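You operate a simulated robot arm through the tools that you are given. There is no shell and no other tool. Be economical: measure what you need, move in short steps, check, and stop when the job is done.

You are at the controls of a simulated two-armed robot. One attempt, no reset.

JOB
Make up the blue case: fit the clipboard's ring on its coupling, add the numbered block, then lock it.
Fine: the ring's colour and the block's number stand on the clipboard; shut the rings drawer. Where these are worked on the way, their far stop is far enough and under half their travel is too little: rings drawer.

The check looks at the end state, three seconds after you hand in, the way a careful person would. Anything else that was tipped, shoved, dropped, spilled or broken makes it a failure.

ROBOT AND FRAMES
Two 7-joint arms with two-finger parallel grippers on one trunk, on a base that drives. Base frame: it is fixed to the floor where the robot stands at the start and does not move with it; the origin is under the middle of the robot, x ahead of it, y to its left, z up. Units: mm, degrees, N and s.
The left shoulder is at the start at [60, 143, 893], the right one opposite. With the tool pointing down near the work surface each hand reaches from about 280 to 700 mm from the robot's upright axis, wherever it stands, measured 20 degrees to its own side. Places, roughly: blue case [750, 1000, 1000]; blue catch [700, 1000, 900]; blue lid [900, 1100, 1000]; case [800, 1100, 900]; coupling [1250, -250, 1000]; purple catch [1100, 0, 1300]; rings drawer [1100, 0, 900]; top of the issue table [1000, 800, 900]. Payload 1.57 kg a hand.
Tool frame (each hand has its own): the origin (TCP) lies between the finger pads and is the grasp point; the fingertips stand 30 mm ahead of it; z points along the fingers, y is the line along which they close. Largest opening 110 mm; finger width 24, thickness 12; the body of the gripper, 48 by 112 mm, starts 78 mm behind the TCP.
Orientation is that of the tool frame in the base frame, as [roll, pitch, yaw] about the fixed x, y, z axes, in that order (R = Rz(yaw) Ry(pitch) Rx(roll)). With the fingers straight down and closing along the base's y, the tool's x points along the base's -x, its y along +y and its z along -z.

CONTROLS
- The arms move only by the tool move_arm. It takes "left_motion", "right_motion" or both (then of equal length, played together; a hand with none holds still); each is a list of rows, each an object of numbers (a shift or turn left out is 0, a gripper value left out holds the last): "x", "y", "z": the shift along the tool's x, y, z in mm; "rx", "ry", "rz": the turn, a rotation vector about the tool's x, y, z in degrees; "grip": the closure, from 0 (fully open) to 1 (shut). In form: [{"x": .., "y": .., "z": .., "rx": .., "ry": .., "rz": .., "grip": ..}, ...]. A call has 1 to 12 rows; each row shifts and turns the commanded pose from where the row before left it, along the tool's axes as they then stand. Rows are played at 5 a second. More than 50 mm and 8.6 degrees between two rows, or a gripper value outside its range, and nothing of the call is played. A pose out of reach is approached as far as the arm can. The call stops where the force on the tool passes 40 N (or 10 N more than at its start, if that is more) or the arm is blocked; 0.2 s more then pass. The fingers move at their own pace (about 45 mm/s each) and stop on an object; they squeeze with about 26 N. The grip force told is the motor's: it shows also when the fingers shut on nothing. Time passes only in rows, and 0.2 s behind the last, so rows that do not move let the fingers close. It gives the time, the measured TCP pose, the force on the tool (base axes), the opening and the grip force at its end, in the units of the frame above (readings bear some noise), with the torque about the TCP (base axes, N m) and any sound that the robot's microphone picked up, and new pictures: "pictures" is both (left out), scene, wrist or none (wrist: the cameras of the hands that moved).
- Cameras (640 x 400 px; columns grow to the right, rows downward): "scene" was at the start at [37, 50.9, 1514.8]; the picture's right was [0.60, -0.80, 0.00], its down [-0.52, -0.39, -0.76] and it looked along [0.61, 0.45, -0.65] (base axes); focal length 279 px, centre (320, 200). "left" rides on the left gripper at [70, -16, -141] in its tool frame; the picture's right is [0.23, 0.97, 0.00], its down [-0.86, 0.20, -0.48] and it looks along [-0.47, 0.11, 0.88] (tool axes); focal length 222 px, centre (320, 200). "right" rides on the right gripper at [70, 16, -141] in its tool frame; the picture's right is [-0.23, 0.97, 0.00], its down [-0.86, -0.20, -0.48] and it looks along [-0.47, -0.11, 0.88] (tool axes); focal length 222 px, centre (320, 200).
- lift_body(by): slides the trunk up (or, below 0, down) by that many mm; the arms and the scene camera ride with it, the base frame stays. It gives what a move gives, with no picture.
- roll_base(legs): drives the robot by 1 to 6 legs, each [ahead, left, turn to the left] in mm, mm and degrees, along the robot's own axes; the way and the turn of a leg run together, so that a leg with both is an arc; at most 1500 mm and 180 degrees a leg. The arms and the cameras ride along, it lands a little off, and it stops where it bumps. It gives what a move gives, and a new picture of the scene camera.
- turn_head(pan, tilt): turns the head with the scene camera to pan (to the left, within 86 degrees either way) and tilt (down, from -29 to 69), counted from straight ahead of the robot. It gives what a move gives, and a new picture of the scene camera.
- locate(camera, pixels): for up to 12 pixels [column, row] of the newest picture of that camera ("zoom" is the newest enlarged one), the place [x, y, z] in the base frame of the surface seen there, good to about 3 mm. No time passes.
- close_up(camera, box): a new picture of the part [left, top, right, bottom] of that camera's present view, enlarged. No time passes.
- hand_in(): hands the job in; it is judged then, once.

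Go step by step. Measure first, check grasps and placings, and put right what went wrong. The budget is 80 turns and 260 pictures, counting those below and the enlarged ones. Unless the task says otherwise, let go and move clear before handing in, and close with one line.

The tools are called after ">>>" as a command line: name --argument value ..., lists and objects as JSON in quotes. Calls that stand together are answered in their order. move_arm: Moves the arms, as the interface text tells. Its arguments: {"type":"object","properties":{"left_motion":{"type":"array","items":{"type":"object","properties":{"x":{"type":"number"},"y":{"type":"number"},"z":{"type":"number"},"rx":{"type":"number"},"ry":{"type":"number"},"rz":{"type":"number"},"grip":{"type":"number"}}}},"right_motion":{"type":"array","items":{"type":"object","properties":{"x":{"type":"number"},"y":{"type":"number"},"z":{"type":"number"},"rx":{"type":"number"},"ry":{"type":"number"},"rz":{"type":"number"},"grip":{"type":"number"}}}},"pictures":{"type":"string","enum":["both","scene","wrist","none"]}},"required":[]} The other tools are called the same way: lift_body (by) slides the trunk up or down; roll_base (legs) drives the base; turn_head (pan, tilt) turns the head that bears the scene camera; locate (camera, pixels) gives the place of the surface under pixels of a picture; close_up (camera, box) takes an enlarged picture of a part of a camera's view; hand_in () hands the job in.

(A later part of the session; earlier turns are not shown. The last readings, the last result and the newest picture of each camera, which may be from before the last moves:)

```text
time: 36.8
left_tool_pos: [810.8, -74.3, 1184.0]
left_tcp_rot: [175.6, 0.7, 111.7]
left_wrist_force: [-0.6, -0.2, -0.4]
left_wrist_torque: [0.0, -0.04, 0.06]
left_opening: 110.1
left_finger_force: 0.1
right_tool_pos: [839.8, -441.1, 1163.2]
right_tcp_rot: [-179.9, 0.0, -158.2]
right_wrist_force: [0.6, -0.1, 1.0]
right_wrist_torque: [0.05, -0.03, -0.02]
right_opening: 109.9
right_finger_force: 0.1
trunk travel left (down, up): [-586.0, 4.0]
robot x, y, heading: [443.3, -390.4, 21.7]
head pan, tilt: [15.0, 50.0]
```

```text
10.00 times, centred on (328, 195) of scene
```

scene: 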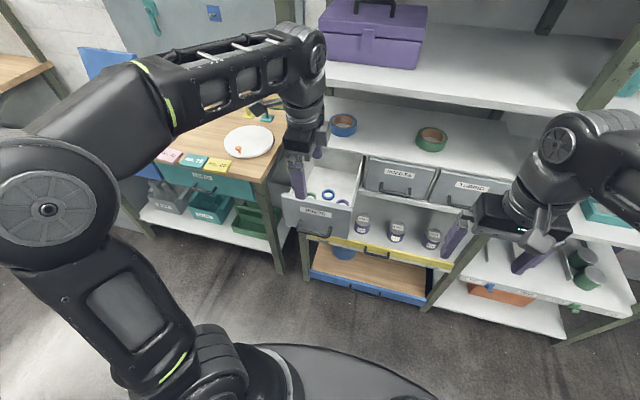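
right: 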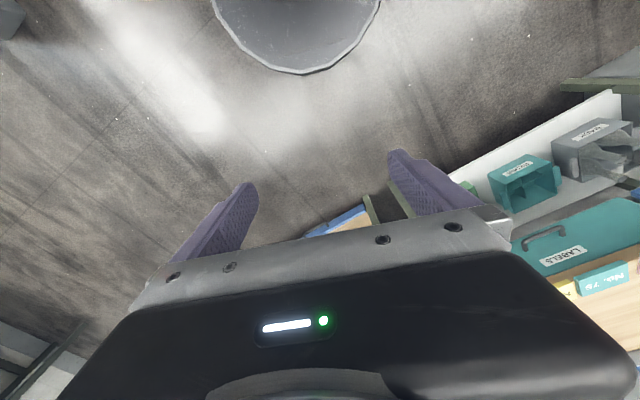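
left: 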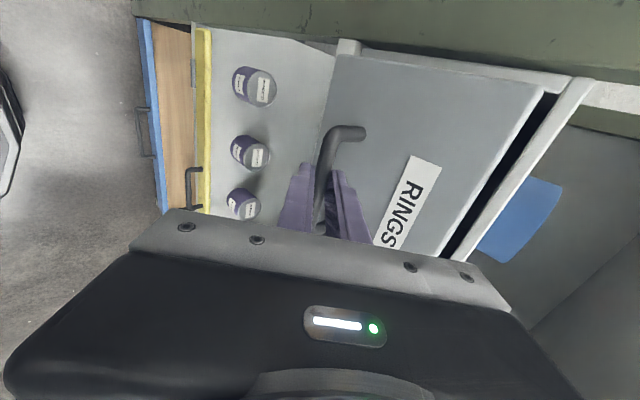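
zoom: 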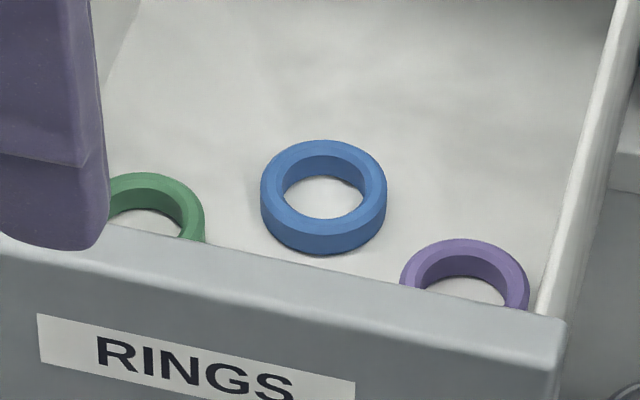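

Blue ring centre ≈ (975,-17), floor z≈894, top ≈908, with green and purple on either side. I'll turn the left hand to close along the shelf's width, lower the trunk and drive 80 mm closer.

>>> move_arm --left_motion '[{"rx": 4.3, "grip": 0.47}, {"rz": -8.2}, {"rz": -8.2}, {"rz": -8.2}, {"rz": -8.2}, {"rz": -8.2}, {"rz": -8.2}, {"rz": -8.2}, {"rz": -8.2}, {"rz": -8.2}, {"rz": -8.2}, {"rz": -8.0}]' --pictures "none"

>>> roll_base --legs '[[80, 0, 0]]'

>>> lift_body --by -60

>>> move_arm --left_motion '[{}]' --pictures "both"

```text
time: 39.4
left_tool_pos: [815.5, -72.2, 1172.2]
left_tcp_rot: [-178.7, -0.1, -164.6]
left_wrist_force: [0.0, 1.0, 0.0]
left_wrist_torque: [0.07, 0.01, -0.01]
left_opening: 58.3
left_finger_force: 0.0
left hand out of reach, approached as far as the arm can: row 2
right_tool_pos: [841.1, -442.8, 1162.3]
right_tcp_rot: [180.0, 0.1, -158.2]
right_wrist_force: [0.4, -0.3, -0.6]
right_wrist_torque: [-0.01, 0.01, -0.02]
right_opening: 110.2
right_finger_force: 0.1
trunk travel left (down, up): [-586.0, 4.0]
robot x, y, heading: [444.7, -389.7, 22.0]
head pan, tilt: [15.0, 50.0]
```

```text
time: 40.5
left_tool_pos: [890.7, -42.0, 1171.9]
left_tcp_rot: [-178.6, -0.1, -164.9]
left_wrist_force: [0.0, 0.2, 0.2]
left_wrist_torque: [-0.04, 0.01, 0.0]
left_opening: 58.2
left_finger_force: 0.1
right_tool_pos: [915.4, -411.8, 1162.1]
right_tcp_rot: [180.0, -0.1, -158.2]
right_wrist_force: [0.2, -0.2, -0.7]
right_wrist_torque: [-0.02, 0.04, 0.01]
right_opening: 110.1
right_finger_force: 0.1
trunk travel left (down, up): [-586.0, 4.0]
robot x, y, heading: [513.6, -356.3, 22.0]
head pan, tilt: [15.0, 50.0]
```

scene: 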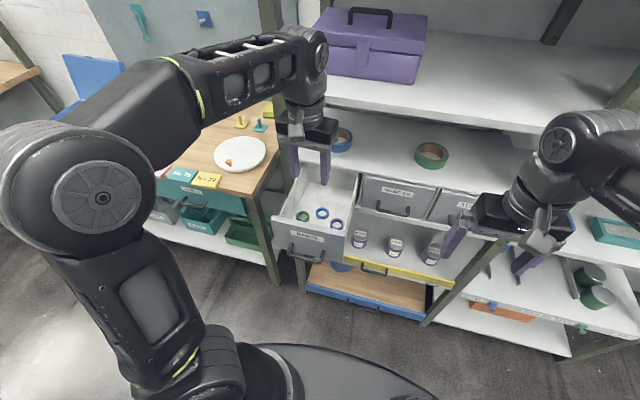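

```text
time: 41.5
left_tool_pos: [889.2, -43.4, 1111.4]
left_tcp_rot: [-178.6, -0.1, -164.9]
left_wrist_force: [-0.2, 0.1, 1.0]
left_wrist_torque: [0.02, 0.0, 0.0]
left_opening: 58.2
left_finger_force: 0.1
right_tool_pos: [914.3, -412.4, 1103.1]
right_tcp_rot: [180.0, 0.0, -158.2]
right_wrist_force: [-0.7, 0.1, 0.2]
right_wrist_torque: [-0.02, 0.01, -0.03]
right_opening: 110.2
right_finger_force: 0.0
trunk travel left (down, up): [-526.0, 64.0]
robot x, y, heading: [515.7, -360.0, 21.9]
head pan, tilt: [15.0, 50.0]
```

```text
time: 41.9
left_tool_pos: [889.8, -43.6, 1112.9]
left_tcp_rot: [-178.6, -0.1, -164.9]
left_wrist_force: [0.1, -0.4, 0.1]
left_wrist_torque: [-0.03, -0.02, 0.02]
left_opening: 58.6
left_finger_force: 0.1
right_tool_pos: [914.8, -413.3, 1102.5]
right_tcp_rot: [-179.9, 0.0, -158.2]
right_wrist_force: [-1.0, 0.1, -0.6]
right_wrist_torque: [-0.02, -0.01, 0.0]
right_opening: 110.3
right_finger_force: 0.1
trunk travel left (down, up): [-526.0, 64.0]
robot x, y, heading: [520.0, -359.5, 21.8]
head pan, tilt: [15.0, 50.0]
```

scene: 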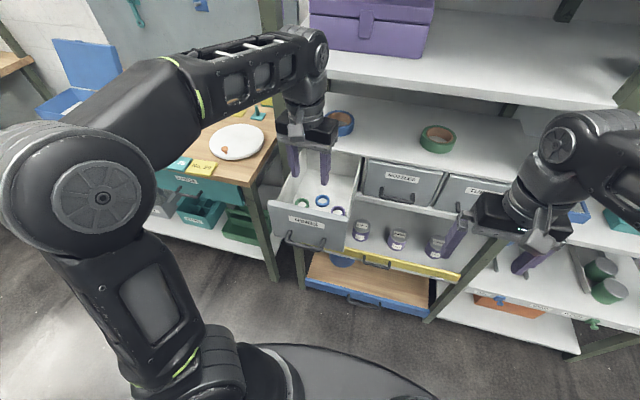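
left: 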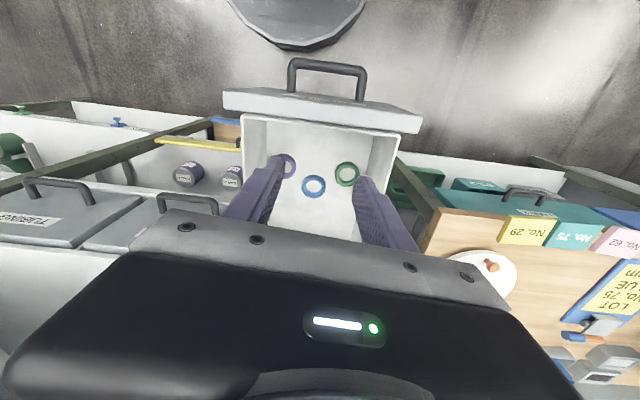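

The wrist camera sees the rings: purple (285,167), blue (313,187), green (346,174). Measuring the blue.

>>> close_up --camera "left" --box '[265, 145, 369, 210]'

>>> locate --camera "left" --pixels '[[304, 187], [323, 187], [313, 178], [313, 196], [313, 187], [338, 175], [294, 168], [252, 118], [396, 135]]'

```text
6.15 times, centred on (317, 178) of left
```

zoom: 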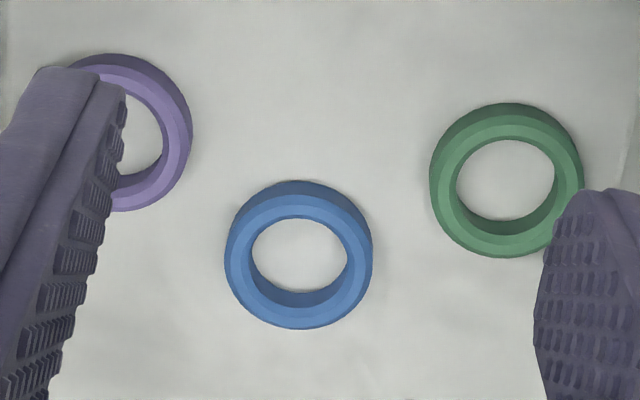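

```text
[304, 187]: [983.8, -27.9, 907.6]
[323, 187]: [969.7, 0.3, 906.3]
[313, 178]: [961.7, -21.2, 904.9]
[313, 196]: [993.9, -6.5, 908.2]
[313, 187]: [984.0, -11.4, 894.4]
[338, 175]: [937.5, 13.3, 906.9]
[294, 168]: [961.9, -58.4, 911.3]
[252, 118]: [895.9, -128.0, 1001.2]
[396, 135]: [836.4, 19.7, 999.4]
```

Blue ring centre (977,-14), top 907. Moving over it at 45 mm height first.

>>> move_arm --left_motion '[{"rz": -6.7}, {"rx": -1.4, "x": -31, "y": -2, "z": 30}, {"x": -31, "y": -2, "z": 40}, {"x": -30, "y": -1, "z": 40}, {"z": 31}, {}]' --pictures "wrist"

>>> close_up --camera "left" --box '[240, 130, 400, 230]'

```text
refused: row 3 steps farther than a row can; nothing moved
```

```text
4.00 times, centred on (320, 180) of left
```

zoom: 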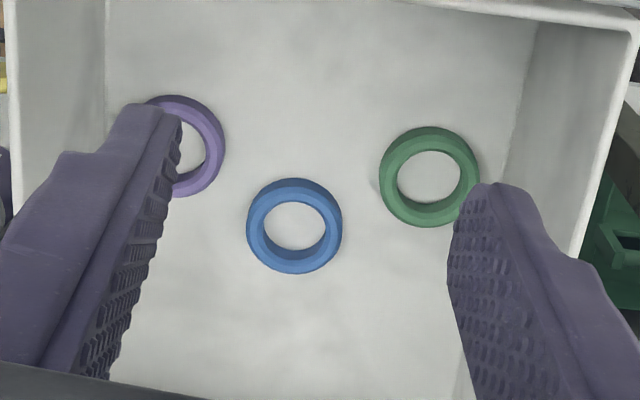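

The step was refused (norm over 50 mm); same move in smaller steps.

>>> move_arm --left_motion '[{"rz": -6.7}, {"rx": -1.4, "x": -31, "y": -2, "z": 20}, {"x": -31, "y": -2, "z": 30}, {"x": -30, "y": -1, "z": 30}, {"z": 31}, {"z": 30}, {}]' --pictures "wrist"

>>> close_up --camera "left" --box '[240, 130, 400, 230]'

```text
time: 43.5
left_tool_pos: [975.4, -15.9, 970.3]
left_tcp_rot: [-180.0, -0.1, -158.2]
left_wrist_force: [0.6, -0.6, 1.0]
left_wrist_torque: [-0.02, 0.02, 0.01]
left_opening: 58.1
left_finger_force: 0.0
right_tool_pos: [914.2, -413.1, 1103.7]
right_tcp_rot: [180.0, -0.1, -158.2]
right_wrist_force: [-0.2, 0.2, 0.7]
right_wrist_torque: [0.0, 0.0, 0.0]
right_opening: 109.6
right_finger_force: 0.1
trunk travel left (down, up): [-526.0, 64.0]
robot x, y, heading: [517.1, -362.4, 22.0]
head pan, tilt: [15.0, 50.0]
```

left: 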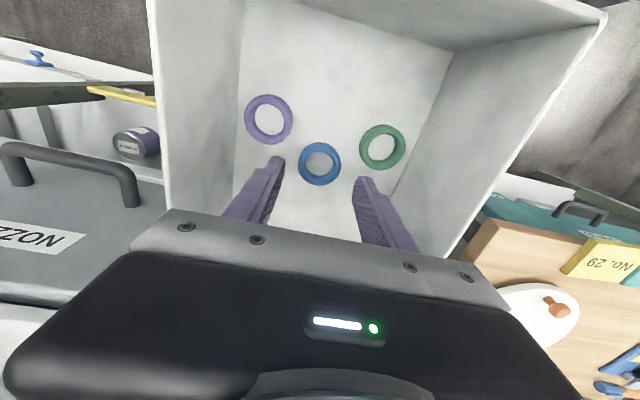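

```text
4.00 times, centred on (320, 180) of left
```

zoom: 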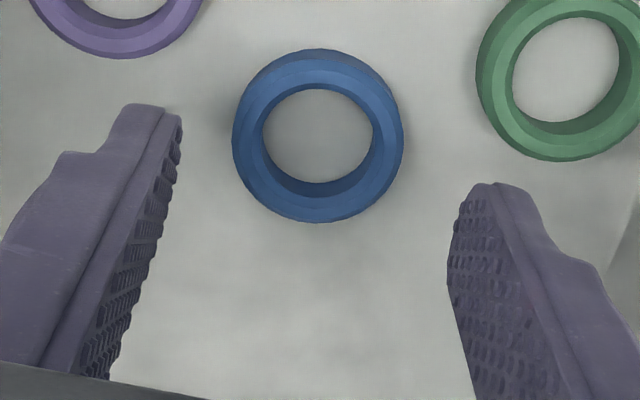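

Well aligned; verify the ring centre again and descend.

>>> locate --camera "zoom" --pixels '[[240, 135], [397, 135], [318, 60], [318, 212], [318, 140]]'

>>> move_arm --left_motion '[{"z": 20}, {"z": 15}, {"z": 8}, {}, {"grip": 1.0}, {}, {}, {}]' --pictures "wrist"

```text
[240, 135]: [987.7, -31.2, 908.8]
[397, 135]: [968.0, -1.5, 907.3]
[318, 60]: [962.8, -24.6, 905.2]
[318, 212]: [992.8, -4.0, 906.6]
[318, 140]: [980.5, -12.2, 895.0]
```

```text
time: 45.2
left_tool_pos: [975.5, -14.1, 928.8]
left_tcp_rot: [-180.0, -0.3, -158.1]
left_wrist_force: [0.5, -0.3, 0.3]
left_wrist_torque: [0.02, -0.02, -0.03]
left_opening: 40.0
left_finger_force: 26.0
right_tool_pos: [914.1, -412.8, 1103.0]
right_tcp_rot: [-180.0, 0.0, -158.2]
right_wrist_force: [0.9, -0.3, -0.3]
right_wrist_torque: [-0.02, 0.0, -0.02]
right_opening: 110.3
right_finger_force: 0.0
trunk travel left (down, up): [-526.0, 64.0]
robot x, y, heading: [517.4, -359.9, 21.7]
head pan, tilt: [15.0, 50.0]
```

left: 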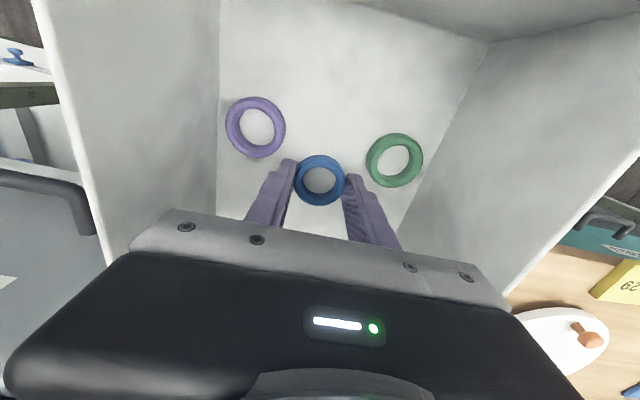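

The blue ring is held (40.0 mm, 26 N). Lifting straight up, then looking toward the case.

>>> move_arm --left_motion '[{"z": -20}, {"z": -40}, {"z": -45}, {"z": -45}, {"z": -45}, {}]' --pictures "wrist"

>>> roll_base --legs '[[-150, 0, 0]]'

>>> turn_head --pan 50 --tilt 35

```text
time: 46.6
left_tool_pos: [976.0, -12.3, 1079.3]
left_tcp_rot: [180.0, -0.2, -158.3]
left_wrist_force: [-0.3, 0.3, 0.4]
left_wrist_torque: [0.0, 0.01, -0.01]
left_opening: 40.0
left_finger_force: 25.7
left hand out of reach, approached as far as the arm can: row 5
right_tool_pos: [915.1, -413.4, 1102.6]
right_tcp_rot: [179.9, 0.0, -158.1]
right_wrist_force: [-0.2, 0.3, -0.9]
right_wrist_torque: [0.03, -0.02, -0.03]
right_opening: 110.1
right_finger_force: 0.1
trunk travel left (down, up): [-526.0, 64.0]
robot x, y, heading: [517.3, -360.9, 21.7]
head pan, tilt: [15.0, 50.0]
```

left: 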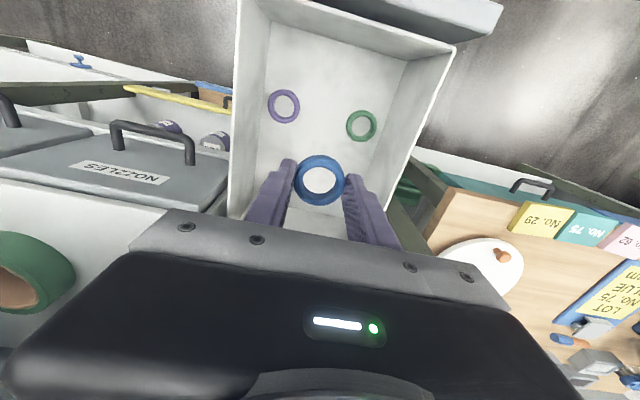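

```text
time: 48.0
left_tool_pos: [837.8, -66.8, 1079.3]
left_tcp_rot: [-180.0, -0.2, -158.2]
left_wrist_force: [-0.3, -0.1, 0.1]
left_wrist_torque: [0.04, -0.03, -0.01]
left_opening: 40.2
left_finger_force: 26.4
right_tool_pos: [776.9, -468.1, 1103.0]
right_tcp_rot: [180.0, 0.1, -158.0]
right_wrist_force: [0.4, 0.5, 0.0]
right_wrist_torque: [-0.01, -0.04, 0.03]
right_opening: 110.2
right_finger_force: 0.0
trunk travel left (down, up): [-526.0, 64.0]
robot x, y, heading: [381.7, -414.8, 21.7]
head pan, tilt: [15.0, 50.0]
```

scene: 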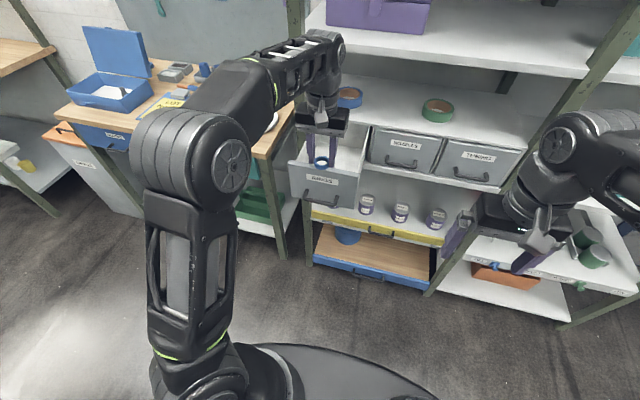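

```text
time: 49.0
left_tool_pos: [839.7, -67.0, 1079.3]
left_tcp_rot: [-179.9, -0.2, -158.1]
left_wrist_force: [0.3, 0.0, 0.1]
left_wrist_torque: [0.02, -0.05, 0.03]
left_opening: 40.3
left_finger_force: 26.2
right_tool_pos: [778.6, -467.4, 1102.9]
right_tcp_rot: [-180.0, -0.1, -158.2]
right_wrist_force: [-0.2, -0.1, -0.1]
right_wrist_torque: [-0.01, -0.03, 0.02]
right_opening: 110.1
right_finger_force: 0.1
trunk travel left (down, up): [-526.0, 64.0]
robot x, y, heading: [381.3, -413.5, 22.0]
head pan, tilt: [50.0, 35.0]
```

scene: 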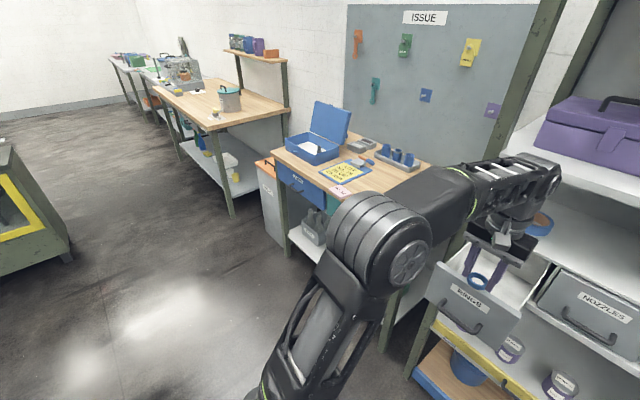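

>>> close_up --camera "scene" --box '[270, 95, 430, 195]'

>>> close_up --camera "scene" --box '[280, 100, 360, 150]'

```text
4.00 times, centred on (350, 145) of scene
```

zoom: 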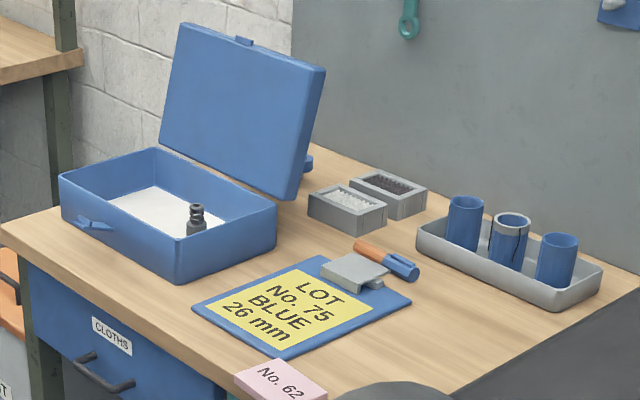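

```text
8.00 times, centred on (320, 125) of scene
```

zoom: 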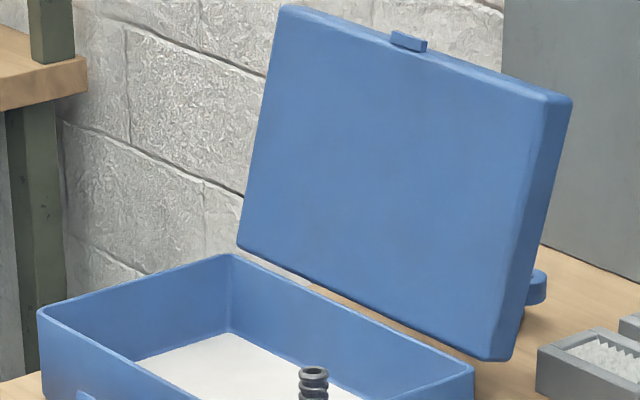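

In the case stands a dark ribbed post (zoom 313,380) that looks like the coupling. I'll measure case, post, blocks.

>>> close_up --camera "scene" --box '[280, 125, 360, 175]'

>>> locate --camera "zoom" --pixels '[[314, 180], [314, 200], [310, 215], [465, 180], [350, 270], [45, 115], [232, 65], [95, 180], [180, 160], [420, 90]]'

```text
8.00 times, centred on (320, 150) of scene
```

zoom: 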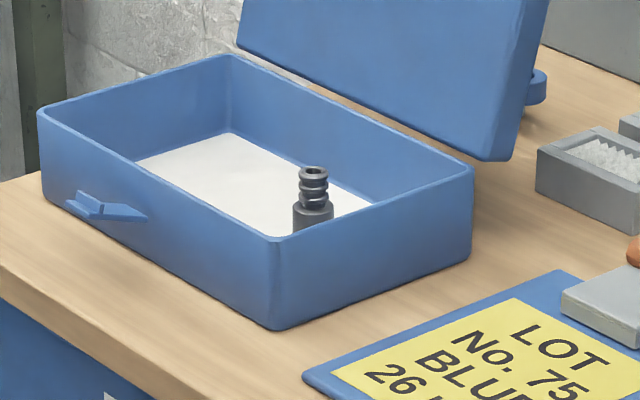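

```text
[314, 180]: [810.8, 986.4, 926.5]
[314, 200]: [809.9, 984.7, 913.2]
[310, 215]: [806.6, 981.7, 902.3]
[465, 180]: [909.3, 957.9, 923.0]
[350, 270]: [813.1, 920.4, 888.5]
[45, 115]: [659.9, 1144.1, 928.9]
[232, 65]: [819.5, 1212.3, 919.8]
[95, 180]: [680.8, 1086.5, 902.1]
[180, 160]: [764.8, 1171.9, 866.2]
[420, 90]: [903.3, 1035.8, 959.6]
```

The post in the case at (810,985) is the coupling. First I'll shut the drawer with the right hand: pull the left hand (with ring) back, tilt the right hand forward with fingers shut, and shift the base left 150 mm.

>>> move_arm --left_motion '[{"x": 36, "y": 30}, {"x": 36, "y": 30}, {"x": 36, "y": 30}, {"x": 36, "y": 30}, {"x": 36, "y": 30}, {"x": 36, "y": 30}, {}, {}]' --right_motion '[{"grip": 1.0, "ry": -7.5}, {"ry": -7.5}, {"ry": -7.5}, {"ry": -7.5}, {"ry": -7.5}, {"ry": -7.5}, {"y": 40}, {"y": 40}]' --pictures "scene"

>>> roll_base --legs '[[0, 150, 0]]'

```text
time: 50.8
left_tool_pos: [570.6, 18.8, 1080.5]
left_tcp_rot: [-179.9, -0.2, -158.1]
left_wrist_force: [0.5, 0.5, 0.1]
left_wrist_torque: [-0.03, -0.01, 0.01]
left_opening: 39.8
left_finger_force: 26.2
right_tool_pos: [760.3, -387.1, 1124.4]
right_tcp_rot: [180.0, 45.0, -158.2]
right_wrist_force: [-1.1, 0.7, 0.4]
right_wrist_torque: [0.0, -0.03, -0.05]
right_opening: 0.0
right_finger_force: 21.7
right hand out of reach, approached as far as the arm can: row 6
trunk travel left (down, up): [-526.0, 64.0]
robot x, y, heading: [381.5, -419.3, 22.2]
head pan, tilt: [50.0, 35.0]
```

scene: 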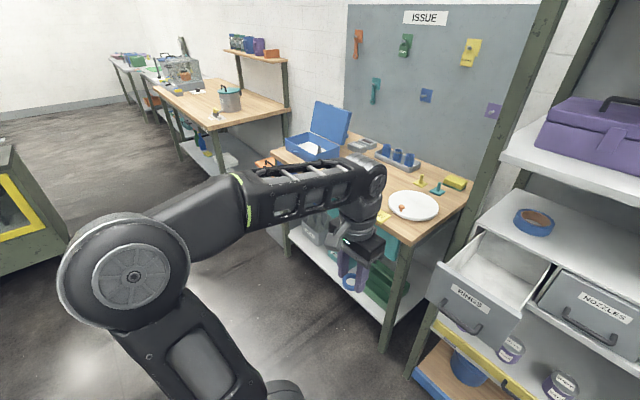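

```text
time: 52.2
left_tool_pos: [510.0, 160.6, 1079.5]
left_tcp_rot: [-180.0, -0.1, -157.9]
left_wrist_force: [-0.1, 1.1, -0.4]
left_wrist_torque: [0.0, 0.01, 0.01]
left_opening: 40.0
left_finger_force: 26.1
right_tool_pos: [703.3, -244.9, 1125.7]
right_tcp_rot: [-179.9, 45.0, -157.8]
right_wrist_force: [-0.1, 0.9, -0.3]
right_wrist_torque: [-0.03, -0.01, 0.0]
right_opening: 0.0
right_finger_force: 21.2
trunk travel left (down, up): [-526.0, 64.0]
robot x, y, heading: [322.5, -276.3, 22.1]
head pan, tilt: [50.0, 35.0]
```

scene: 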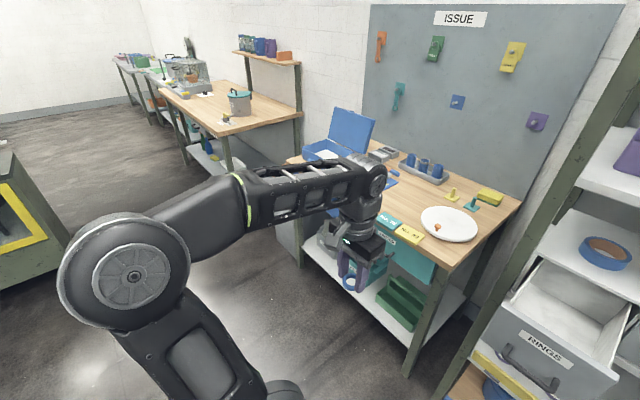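

Now set the right fingertips in front of the drawer face, right of centre and above the handle.

>>> move_arm --right_motion '[{"y": 45, "x": -7}, {"y": 45}, {"z": 45}, {"z": 45}, {"z": 45}, {"z": 42}, {}]' --pictures "wrist"

>>> turn_head --pan 10 --tilt 50

```text
time: 53.8
left_tool_pos: [511.4, 159.3, 1079.3]
left_tcp_rot: [180.0, -0.3, -158.0]
left_wrist_force: [0.5, 0.7, -0.3]
left_wrist_torque: [-0.01, 0.02, -0.02]
left_opening: 40.2
left_finger_force: 25.9
right_tool_pos: [790.3, -115.7, 1001.9]
right_tcp_rot: [179.9, 45.0, -157.8]
right_wrist_force: [0.6, 0.5, -0.9]
right_wrist_torque: [0.01, -0.02, 0.0]
right_opening: 0.0
right_finger_force: 21.3
trunk travel left (down, up): [-526.0, 64.0]
robot x, y, heading: [322.6, -276.6, 21.9]
head pan, tilt: [50.0, 35.0]
```

right: 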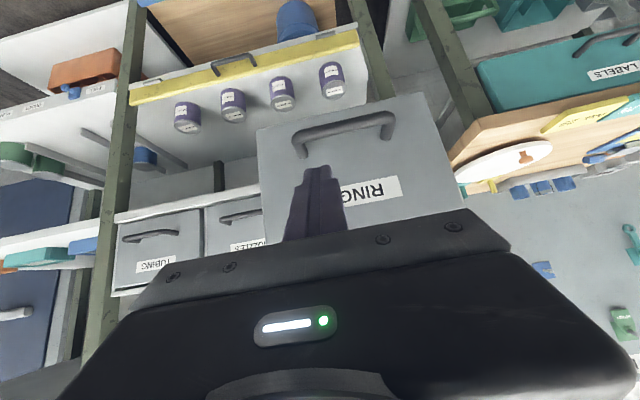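

```text
time: 54.9
left_tool_pos: [511.6, 159.1, 1077.7]
left_tcp_rot: [180.0, -0.2, -157.9]
left_wrist_force: [-0.1, 0.4, 0.2]
left_wrist_torque: [-0.01, 0.01, 0.0]
left_opening: 39.9
left_finger_force: 26.2
right_tool_pos: [791.1, -115.8, 1002.8]
right_tcp_rot: [-179.9, 44.9, -157.9]
right_wrist_force: [0.7, 0.5, 0.7]
right_wrist_torque: [0.0, -0.03, 0.01]
right_opening: 0.1
right_finger_force: 21.3
trunk travel left (down, up): [-526.0, 64.0]
robot x, y, heading: [321.2, -277.6, 22.0]
head pan, tilt: [10.0, 50.0]
```

scene: 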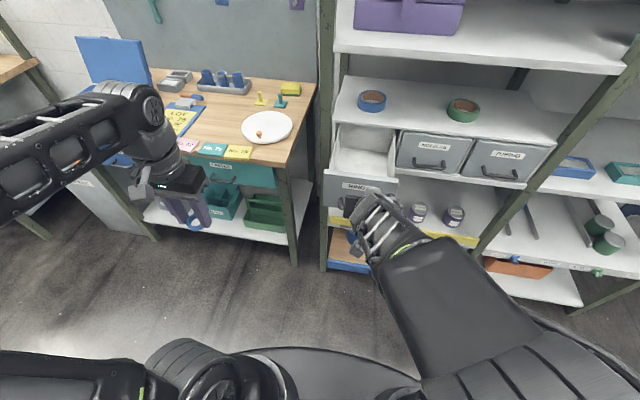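

Fingers are in front of the face. Drive forward to push it in.

>>> roll_base --legs '[[150, 0, 0], [80, 0, 0]]'

>>> close_up --camera "scene" --box '[280, 80, 520, 230]'

```text
time: 56.9
left_tool_pos: [723.8, 245.5, 1079.7]
left_tcp_rot: [-180.0, -0.4, -157.9]
left_wrist_force: [0.3, 0.1, -0.1]
left_wrist_torque: [0.0, 0.03, 0.02]
left_opening: 40.0
left_finger_force: 26.2
right_tool_pos: [1003.2, -28.6, 1002.9]
right_tcp_rot: [-180.0, 44.8, -157.8]
right_wrist_force: [0.5, -0.5, -0.6]
right_wrist_torque: [0.01, -0.02, -0.02]
right_opening: 0.2
right_finger_force: 21.6
trunk travel left (down, up): [-526.0, 64.0]
robot x, y, heading: [531.9, -191.7, 22.1]
head pan, tilt: [10.0, 50.0]
```

scene: 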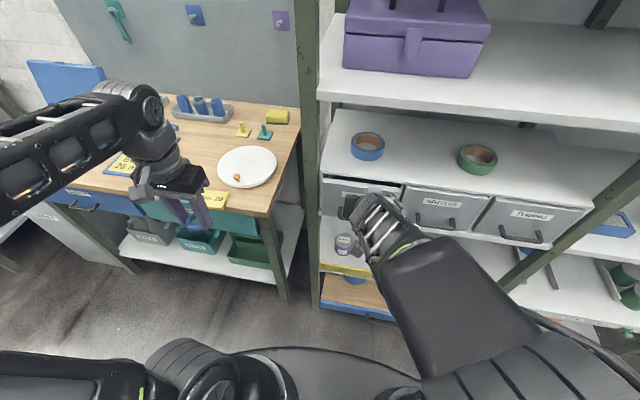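

```text
2.67 times, centred on (400, 155) of scene
```

zoom: 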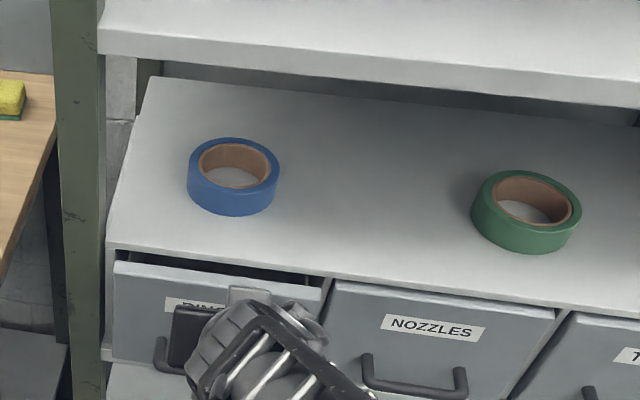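

About 20 mm remain; pushing with the arm in 10 mm steps.

>>> move_arm --right_motion '[{"x": -7, "z": 7}, {"x": -7, "z": 7}, {"x": -5, "z": 5}, {"x": -4, "z": 4}, {"x": -4, "z": 4}, {}]' --pictures "none"

>>> close_up --camera "scene" --box '[300, 150, 460, 250]'

```text
time: 57.9
left_tool_pos: [718.4, 243.2, 1081.1]
left_tcp_rot: [-180.0, -0.2, -157.8]
left_wrist_force: [0.1, -0.7, -0.7]
left_wrist_torque: [0.05, -0.01, -0.03]
left_opening: 40.0
left_finger_force: 26.0
right_tool_pos: [1022.4, -20.7, 1000.3]
right_tcp_rot: [-179.7, 44.4, -157.6]
right_wrist_force: [-22.5, -8.1, 6.5]
right_wrist_torque: [-0.06, 0.11, -0.04]
right_opening: 0.0
right_finger_force: 20.9
trunk travel left (down, up): [-526.0, 64.0]
robot x, y, heading: [534.5, -190.6, 21.9]
head pan, tilt: [10.0, 50.0]
stopped in row 4 (right hand): the force on the tool passed its limit at 46 N (the readings are from after the stop); the commanded pose is now the measured one
```

```text
4.00 times, centred on (380, 200) of scene
```

zoom: 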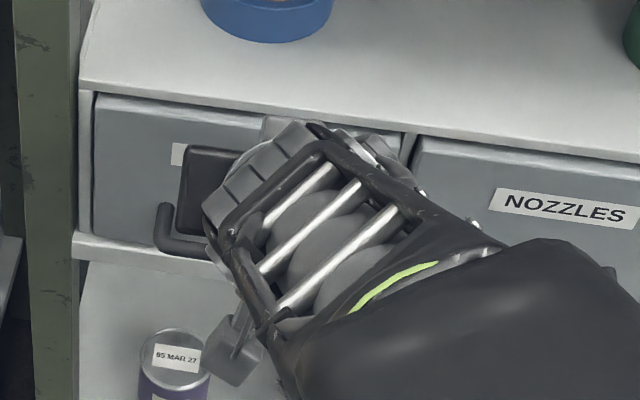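

The drawer is shut (stopped at 46 N). I'll back away, straighten the right hand, and travel left toward the case, the shelf and table sharing the same ~22° orientation.

>>> move_arm --right_motion '[{"x": 14, "z": -14}, {"x": 21, "z": -21}]' --pictures "none"

>>> roll_base --legs '[[-200, 0, 0]]'

>>> close_up --camera "scene" --box '[300, 60, 540, 210]'

>>> move_arm --right_motion '[{"ry": 7.5}, {"ry": 7.5}, {"ry": 7.5}, {"ry": 7.5}, {"ry": 7.5}, {"ry": 7.5}, {"y": -40}, {"y": -40}, {"y": -40, "x": 30}, {"x": 40}]' --pictures "none"

>>> roll_base --legs '[[0, 550, 0]]'

>>> turn_head --pan 60 --tilt 35

```text
time: 58.5
left_tool_pos: [721.4, 245.3, 1079.4]
left_tcp_rot: [-180.0, -0.2, -157.8]
left_wrist_force: [0.6, -0.4, -0.2]
left_wrist_torque: [-0.03, 0.01, -0.01]
left_opening: 39.9
left_finger_force: 26.0
right_tool_pos: [981.4, -40.0, 1001.7]
right_tcp_rot: [-179.7, 44.6, -157.6]
right_wrist_force: [0.8, 0.1, 0.3]
right_wrist_torque: [0.0, 0.02, 0.01]
right_opening: 0.0
right_finger_force: 21.4
trunk travel left (down, up): [-526.0, 64.0]
robot x, y, heading: [534.3, -184.6, 22.3]
head pan, tilt: [10.0, 50.0]
```

```text
time: 60.1
left_tool_pos: [536.7, 168.6, 1079.1]
left_tcp_rot: [-180.0, -0.2, -157.8]
left_wrist_force: [-0.7, -0.6, 0.3]
left_wrist_torque: [-0.01, 0.01, -0.01]
left_opening: 40.0
left_finger_force: 25.7
right_tool_pos: [796.9, -114.8, 1002.5]
right_tcp_rot: [-179.8, 44.5, -157.7]
right_wrist_force: [-0.7, -0.8, 1.5]
right_wrist_torque: [-0.01, -0.01, -0.03]
right_opening: 0.0
right_finger_force: 21.5
trunk travel left (down, up): [-526.0, 64.0]
robot x, y, heading: [348.0, -266.9, 22.0]
head pan, tilt: [10.0, 50.0]
```

scene: 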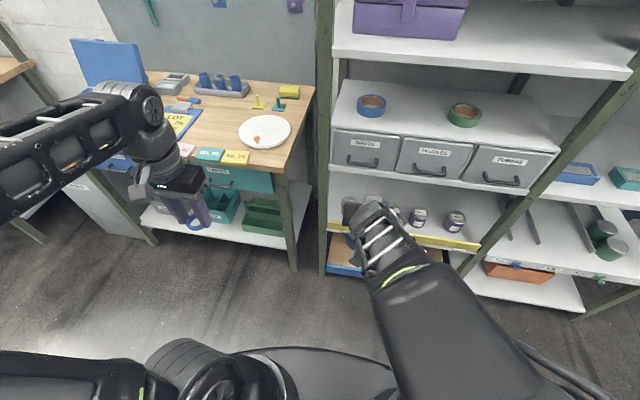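

```text
2.67 times, centred on (420, 135) of scene
```

zoom: 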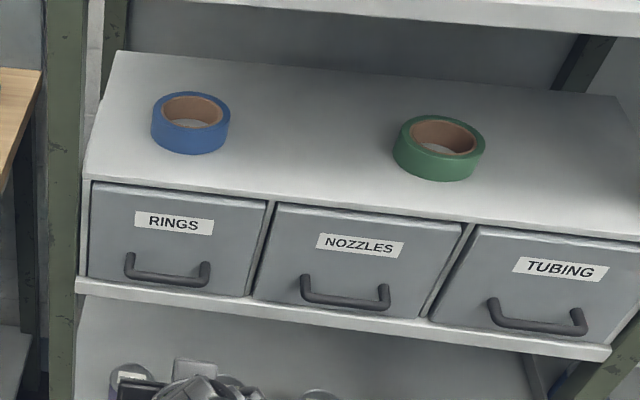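

```text
time: 62.3
left_tool_pos: [536.4, 169.6, 1079.2]
left_tcp_rot: [180.0, -0.2, -157.9]
left_wrist_force: [-0.3, 0.5, -0.6]
left_wrist_torque: [-0.01, -0.02, 0.0]
left_opening: 40.0
left_finger_force: 25.7
right_tool_pos: [778.0, -252.9, 1003.4]
right_tcp_rot: [-179.8, -0.6, -157.9]
right_wrist_force: [0.1, -0.3, -0.3]
right_wrist_torque: [0.01, -0.01, 0.01]
right_opening: 0.2
right_finger_force: 21.4
trunk travel left (down, up): [-526.0, 64.0]
robot x, y, heading: [349.4, -264.8, 22.5]
head pan, tilt: [10.0, 50.0]
```

```text
time: 65.5
left_tool_pos: [329.5, 686.1, 1079.1]
left_tcp_rot: [-180.0, -0.2, -158.1]
left_wrist_force: [-1.4, 0.4, 0.5]
left_wrist_torque: [-0.05, -0.03, -0.05]
left_opening: 40.2
left_finger_force: 25.5
right_tool_pos: [570.8, 262.3, 1002.8]
right_tcp_rot: [-179.8, -0.5, -157.9]
right_wrist_force: [-0.2, -0.4, 0.3]
right_wrist_torque: [-0.03, 0.0, -0.01]
right_opening: 0.1
right_finger_force: 21.5
trunk travel left (down, up): [-526.0, 64.0]
robot x, y, heading: [141.9, 251.4, 21.6]
head pan, tilt: [10.0, 50.0]
```

scene: 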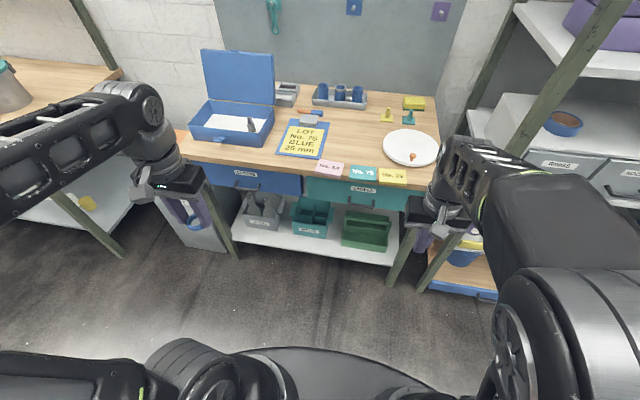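

```text
time: 66.7
left_tool_pos: [329.4, 684.7, 1079.0]
left_tcp_rot: [-179.9, -0.2, -158.2]
left_wrist_force: [-0.2, -0.1, -1.4]
left_wrist_torque: [0.01, 0.01, -0.03]
left_opening: 40.0
left_finger_force: 26.2
right_tool_pos: [569.1, 262.2, 1003.3]
right_tcp_rot: [-179.8, -0.4, -158.1]
right_wrist_force: [0.0, -0.5, 0.3]
right_wrist_torque: [-0.01, 0.02, 0.02]
right_opening: 0.3
right_finger_force: 21.1
trunk travel left (down, up): [-526.0, 64.0]
robot x, y, heading: [141.2, 250.7, 22.1]
head pan, tilt: [60.0, 35.0]
```

scene: 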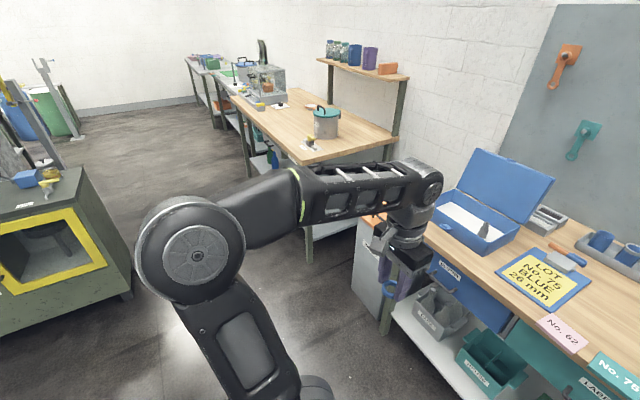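

Drawer shut confirmed. Continue left and ahead toward the case, leaving distance for a measurement.

>>> locate --camera "scene" --pixels '[[305, 163], [390, 130], [370, 220], [440, 195], [480, 250], [130, 290]]'

>>> roll_base --legs '[[0, 230, 0], [230, 0, 0]]'

>>> turn_head --pan 15 --tilt 45

>>> close_up --camera "scene" --box '[200, 60, 440, 210]'

```text
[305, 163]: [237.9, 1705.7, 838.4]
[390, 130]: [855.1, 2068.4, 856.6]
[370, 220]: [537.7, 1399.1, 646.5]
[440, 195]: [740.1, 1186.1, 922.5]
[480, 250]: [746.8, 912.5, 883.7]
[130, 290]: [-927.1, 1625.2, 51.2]
```

```text
time: 69.7
left_tool_pos: [458.1, 980.8, 1079.1]
left_tcp_rot: [180.0, -0.3, -158.1]
left_wrist_force: [-0.4, -0.2, -0.3]
left_wrist_torque: [0.02, 0.04, -0.03]
left_opening: 40.2
left_finger_force: 25.9
right_tool_pos: [699.5, 556.3, 1003.6]
right_tcp_rot: [-179.8, -0.7, -158.2]
right_wrist_force: [0.7, -0.6, -0.3]
right_wrist_torque: [0.0, 0.04, 0.02]
right_opening: 0.3
right_finger_force: 21.4
trunk travel left (down, up): [-526.0, 64.0]
robot x, y, heading: [267.8, 544.7, 21.9]
head pan, tilt: [60.0, 35.0]
```

scene: 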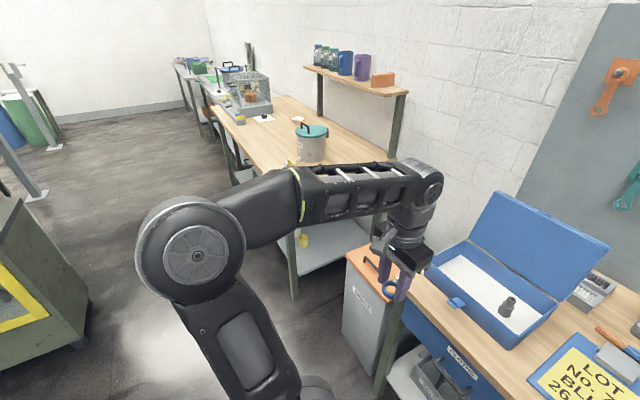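

```text
time: 70.8
left_tool_pos: [457.5, 979.8, 1078.4]
left_tcp_rot: [-179.9, -0.2, -158.1]
left_wrist_force: [0.1, 0.4, 0.1]
left_wrist_torque: [-0.01, 0.0, -0.02]
left_opening: 40.1
left_finger_force: 26.3
right_tool_pos: [698.7, 556.0, 1003.8]
right_tcp_rot: [-179.8, -0.5, -158.2]
right_wrist_force: [-0.2, -0.3, 0.0]
right_wrist_torque: [-0.01, 0.01, 0.0]
right_opening: 0.0
right_finger_force: 21.5
trunk travel left (down, up): [-526.0, 64.0]
robot x, y, heading: [270.6, 547.4, 21.8]
head pan, tilt: [15.0, 45.0]
```

scene: 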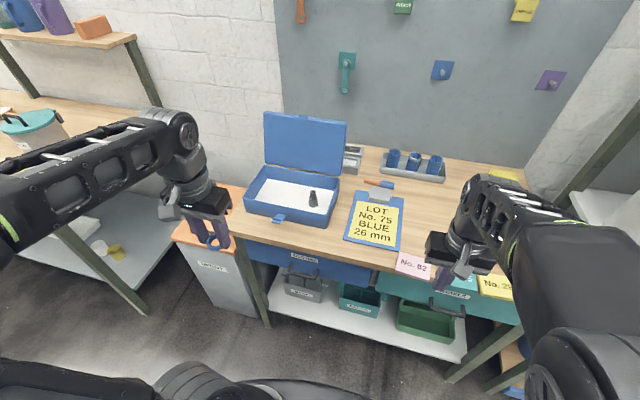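

```text
2.67 times, centred on (320, 135) of scene
```

zoom: 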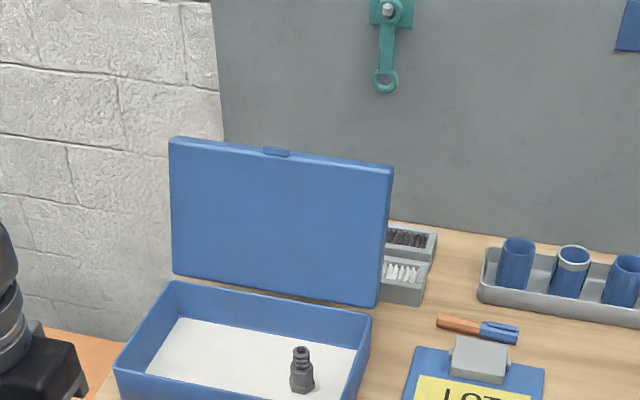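

I'm well placed. Enlarge the case interior and measure the coupling.

>>> roll_base --legs '[[100, 0, 0]]'

>>> turn_head --pan 10 --tilt 52

>>> close_up --camera "scene" --box '[230, 100, 390, 200]'

```text
time: 72.0
left_tool_pos: [551.0, 1016.5, 1079.1]
left_tcp_rot: [-180.0, -0.4, -158.2]
left_wrist_force: [1.6, -0.5, 0.6]
left_wrist_torque: [-0.01, 0.07, 0.03]
left_opening: 40.1
left_finger_force: 25.9
right_tool_pos: [791.2, 593.3, 1002.5]
right_tcp_rot: [-179.9, -0.6, -158.1]
right_wrist_force: [0.0, -1.0, 0.9]
right_wrist_torque: [0.02, 0.01, -0.02]
right_opening: 0.0
right_finger_force: 21.3
trunk travel left (down, up): [-526.0, 64.0]
robot x, y, heading: [359.0, 582.2, 21.8]
head pan, tilt: [15.0, 45.0]
```

scene: 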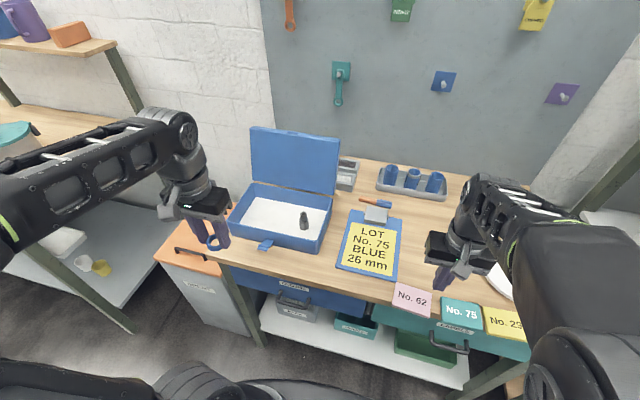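

```text
time: 72.7
left_tool_pos: [549.7, 1016.8, 1079.3]
left_tcp_rot: [-180.0, -0.2, -158.3]
left_wrist_force: [0.1, 0.3, -0.4]
left_wrist_torque: [-0.01, -0.02, 0.01]
left_opening: 39.9
left_finger_force: 25.8
right_tool_pos: [787.6, 593.9, 1002.8]
right_tcp_rot: [-179.7, -0.6, -158.0]
right_wrist_force: [-0.1, 0.3, 0.3]
right_wrist_torque: [-0.01, 0.02, -0.02]
right_opening: 0.1
right_finger_force: 21.4
trunk travel left (down, up): [-526.0, 64.0]
robot x, y, heading: [359.5, 584.9, 21.8]
head pan, tilt: [10.0, 52.0]
```

scene: 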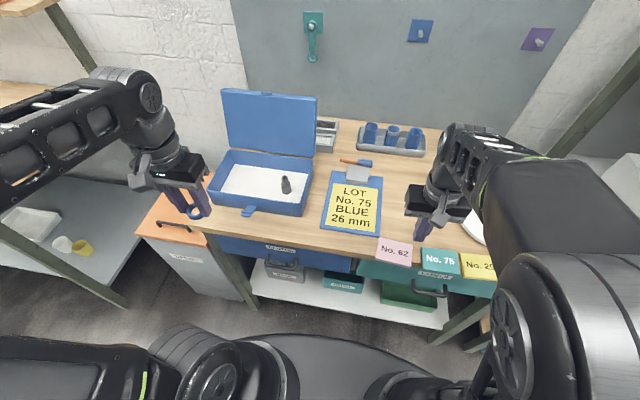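

```text
4.00 times, centred on (310, 150) of scene
```

zoom: 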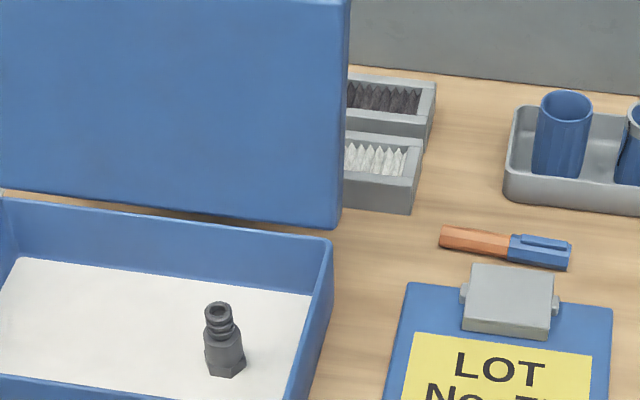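

The coupling shows a ribbed neck over a hex body. I'll locate it finely on the enlarged view.

>>> close_up --camera "scene" --box '[266, 163, 314, 203]'

>>> locate --camera "scene" --pixels '[[285, 177], [286, 180], [285, 184], [287, 190], [278, 195], [248, 180], [305, 160], [222, 150], [308, 205], [248, 209]]'

```text
10.00 times, centred on (290, 183) of scene
```

zoom: 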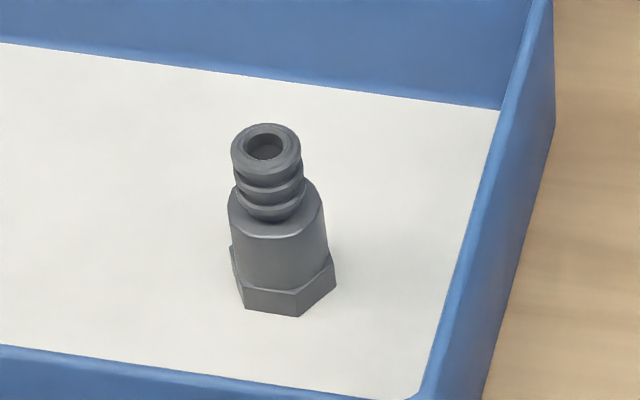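

```text
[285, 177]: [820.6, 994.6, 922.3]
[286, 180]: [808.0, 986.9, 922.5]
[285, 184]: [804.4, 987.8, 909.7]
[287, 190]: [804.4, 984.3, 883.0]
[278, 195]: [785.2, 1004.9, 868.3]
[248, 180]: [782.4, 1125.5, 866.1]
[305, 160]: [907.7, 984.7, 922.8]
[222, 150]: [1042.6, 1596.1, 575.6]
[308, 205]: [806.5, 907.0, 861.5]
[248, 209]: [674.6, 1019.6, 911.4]
```

Neck ≈21 mm wide, shoulder around z 903, so the 26 mm ring seats on the shoulder. Fine-locating the top rim.

>>> locate --camera "zoom" --pixels '[[266, 128], [237, 145], [295, 145], [266, 168], [245, 131], [287, 131], [245, 215], [310, 215], [280, 228], [285, 260]]'

```text
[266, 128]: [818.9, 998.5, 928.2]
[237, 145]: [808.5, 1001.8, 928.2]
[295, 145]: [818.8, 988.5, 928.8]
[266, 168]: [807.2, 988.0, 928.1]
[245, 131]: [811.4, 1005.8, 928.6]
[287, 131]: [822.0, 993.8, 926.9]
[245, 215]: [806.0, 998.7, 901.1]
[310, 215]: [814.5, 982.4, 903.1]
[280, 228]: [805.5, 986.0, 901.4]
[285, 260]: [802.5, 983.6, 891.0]
```

Coupling top centre ≈ (813.5,994.5,928), shoulder z≈902. Now check the ring's place in the hand.

>>> move_arm --left_motion '[{}]' --pictures "wrist"

>>> close_up --camera "left" --box '[272, 145, 368, 205]'

>>> locate --camera "left" --pixels '[[298, 180], [341, 180], [319, 160], [319, 200]]'

```text
time: 73.0
left_tool_pos: [550.6, 1015.2, 1078.9]
left_tcp_rot: [-179.9, -0.2, -158.2]
left_wrist_force: [0.0, 0.3, -0.2]
left_wrist_torque: [0.04, 0.0, -0.05]
left_opening: 40.1
left_finger_force: 25.8
right_tool_pos: [791.2, 592.4, 1003.6]
right_tcp_rot: [-179.9, -0.5, -158.1]
right_wrist_force: [-0.9, 0.3, 0.2]
right_wrist_torque: [0.01, 0.0, 0.01]
right_opening: 0.1
right_finger_force: 21.2
trunk travel left (down, up): [-526.0, 64.0]
robot x, y, heading: [361.3, 583.1, 21.8]
head pan, tilt: [10.0, 52.0]
```

left: 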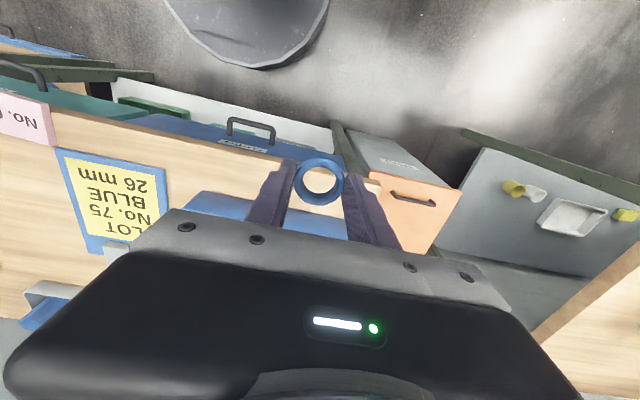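

```text
6.67 times, centred on (320, 175) of left
```

zoom: 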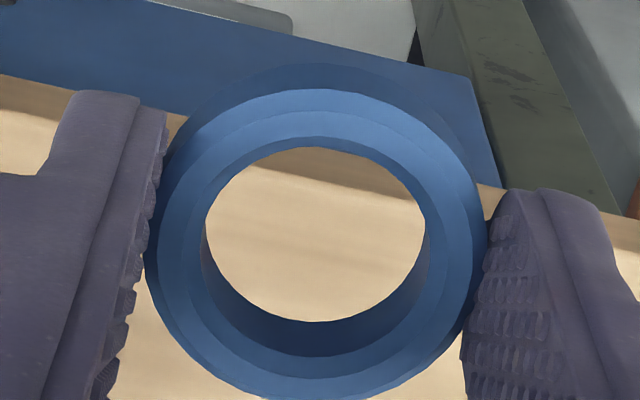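

```text
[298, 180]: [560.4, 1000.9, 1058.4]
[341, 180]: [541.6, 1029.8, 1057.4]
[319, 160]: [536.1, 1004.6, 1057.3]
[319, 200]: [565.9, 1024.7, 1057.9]
```

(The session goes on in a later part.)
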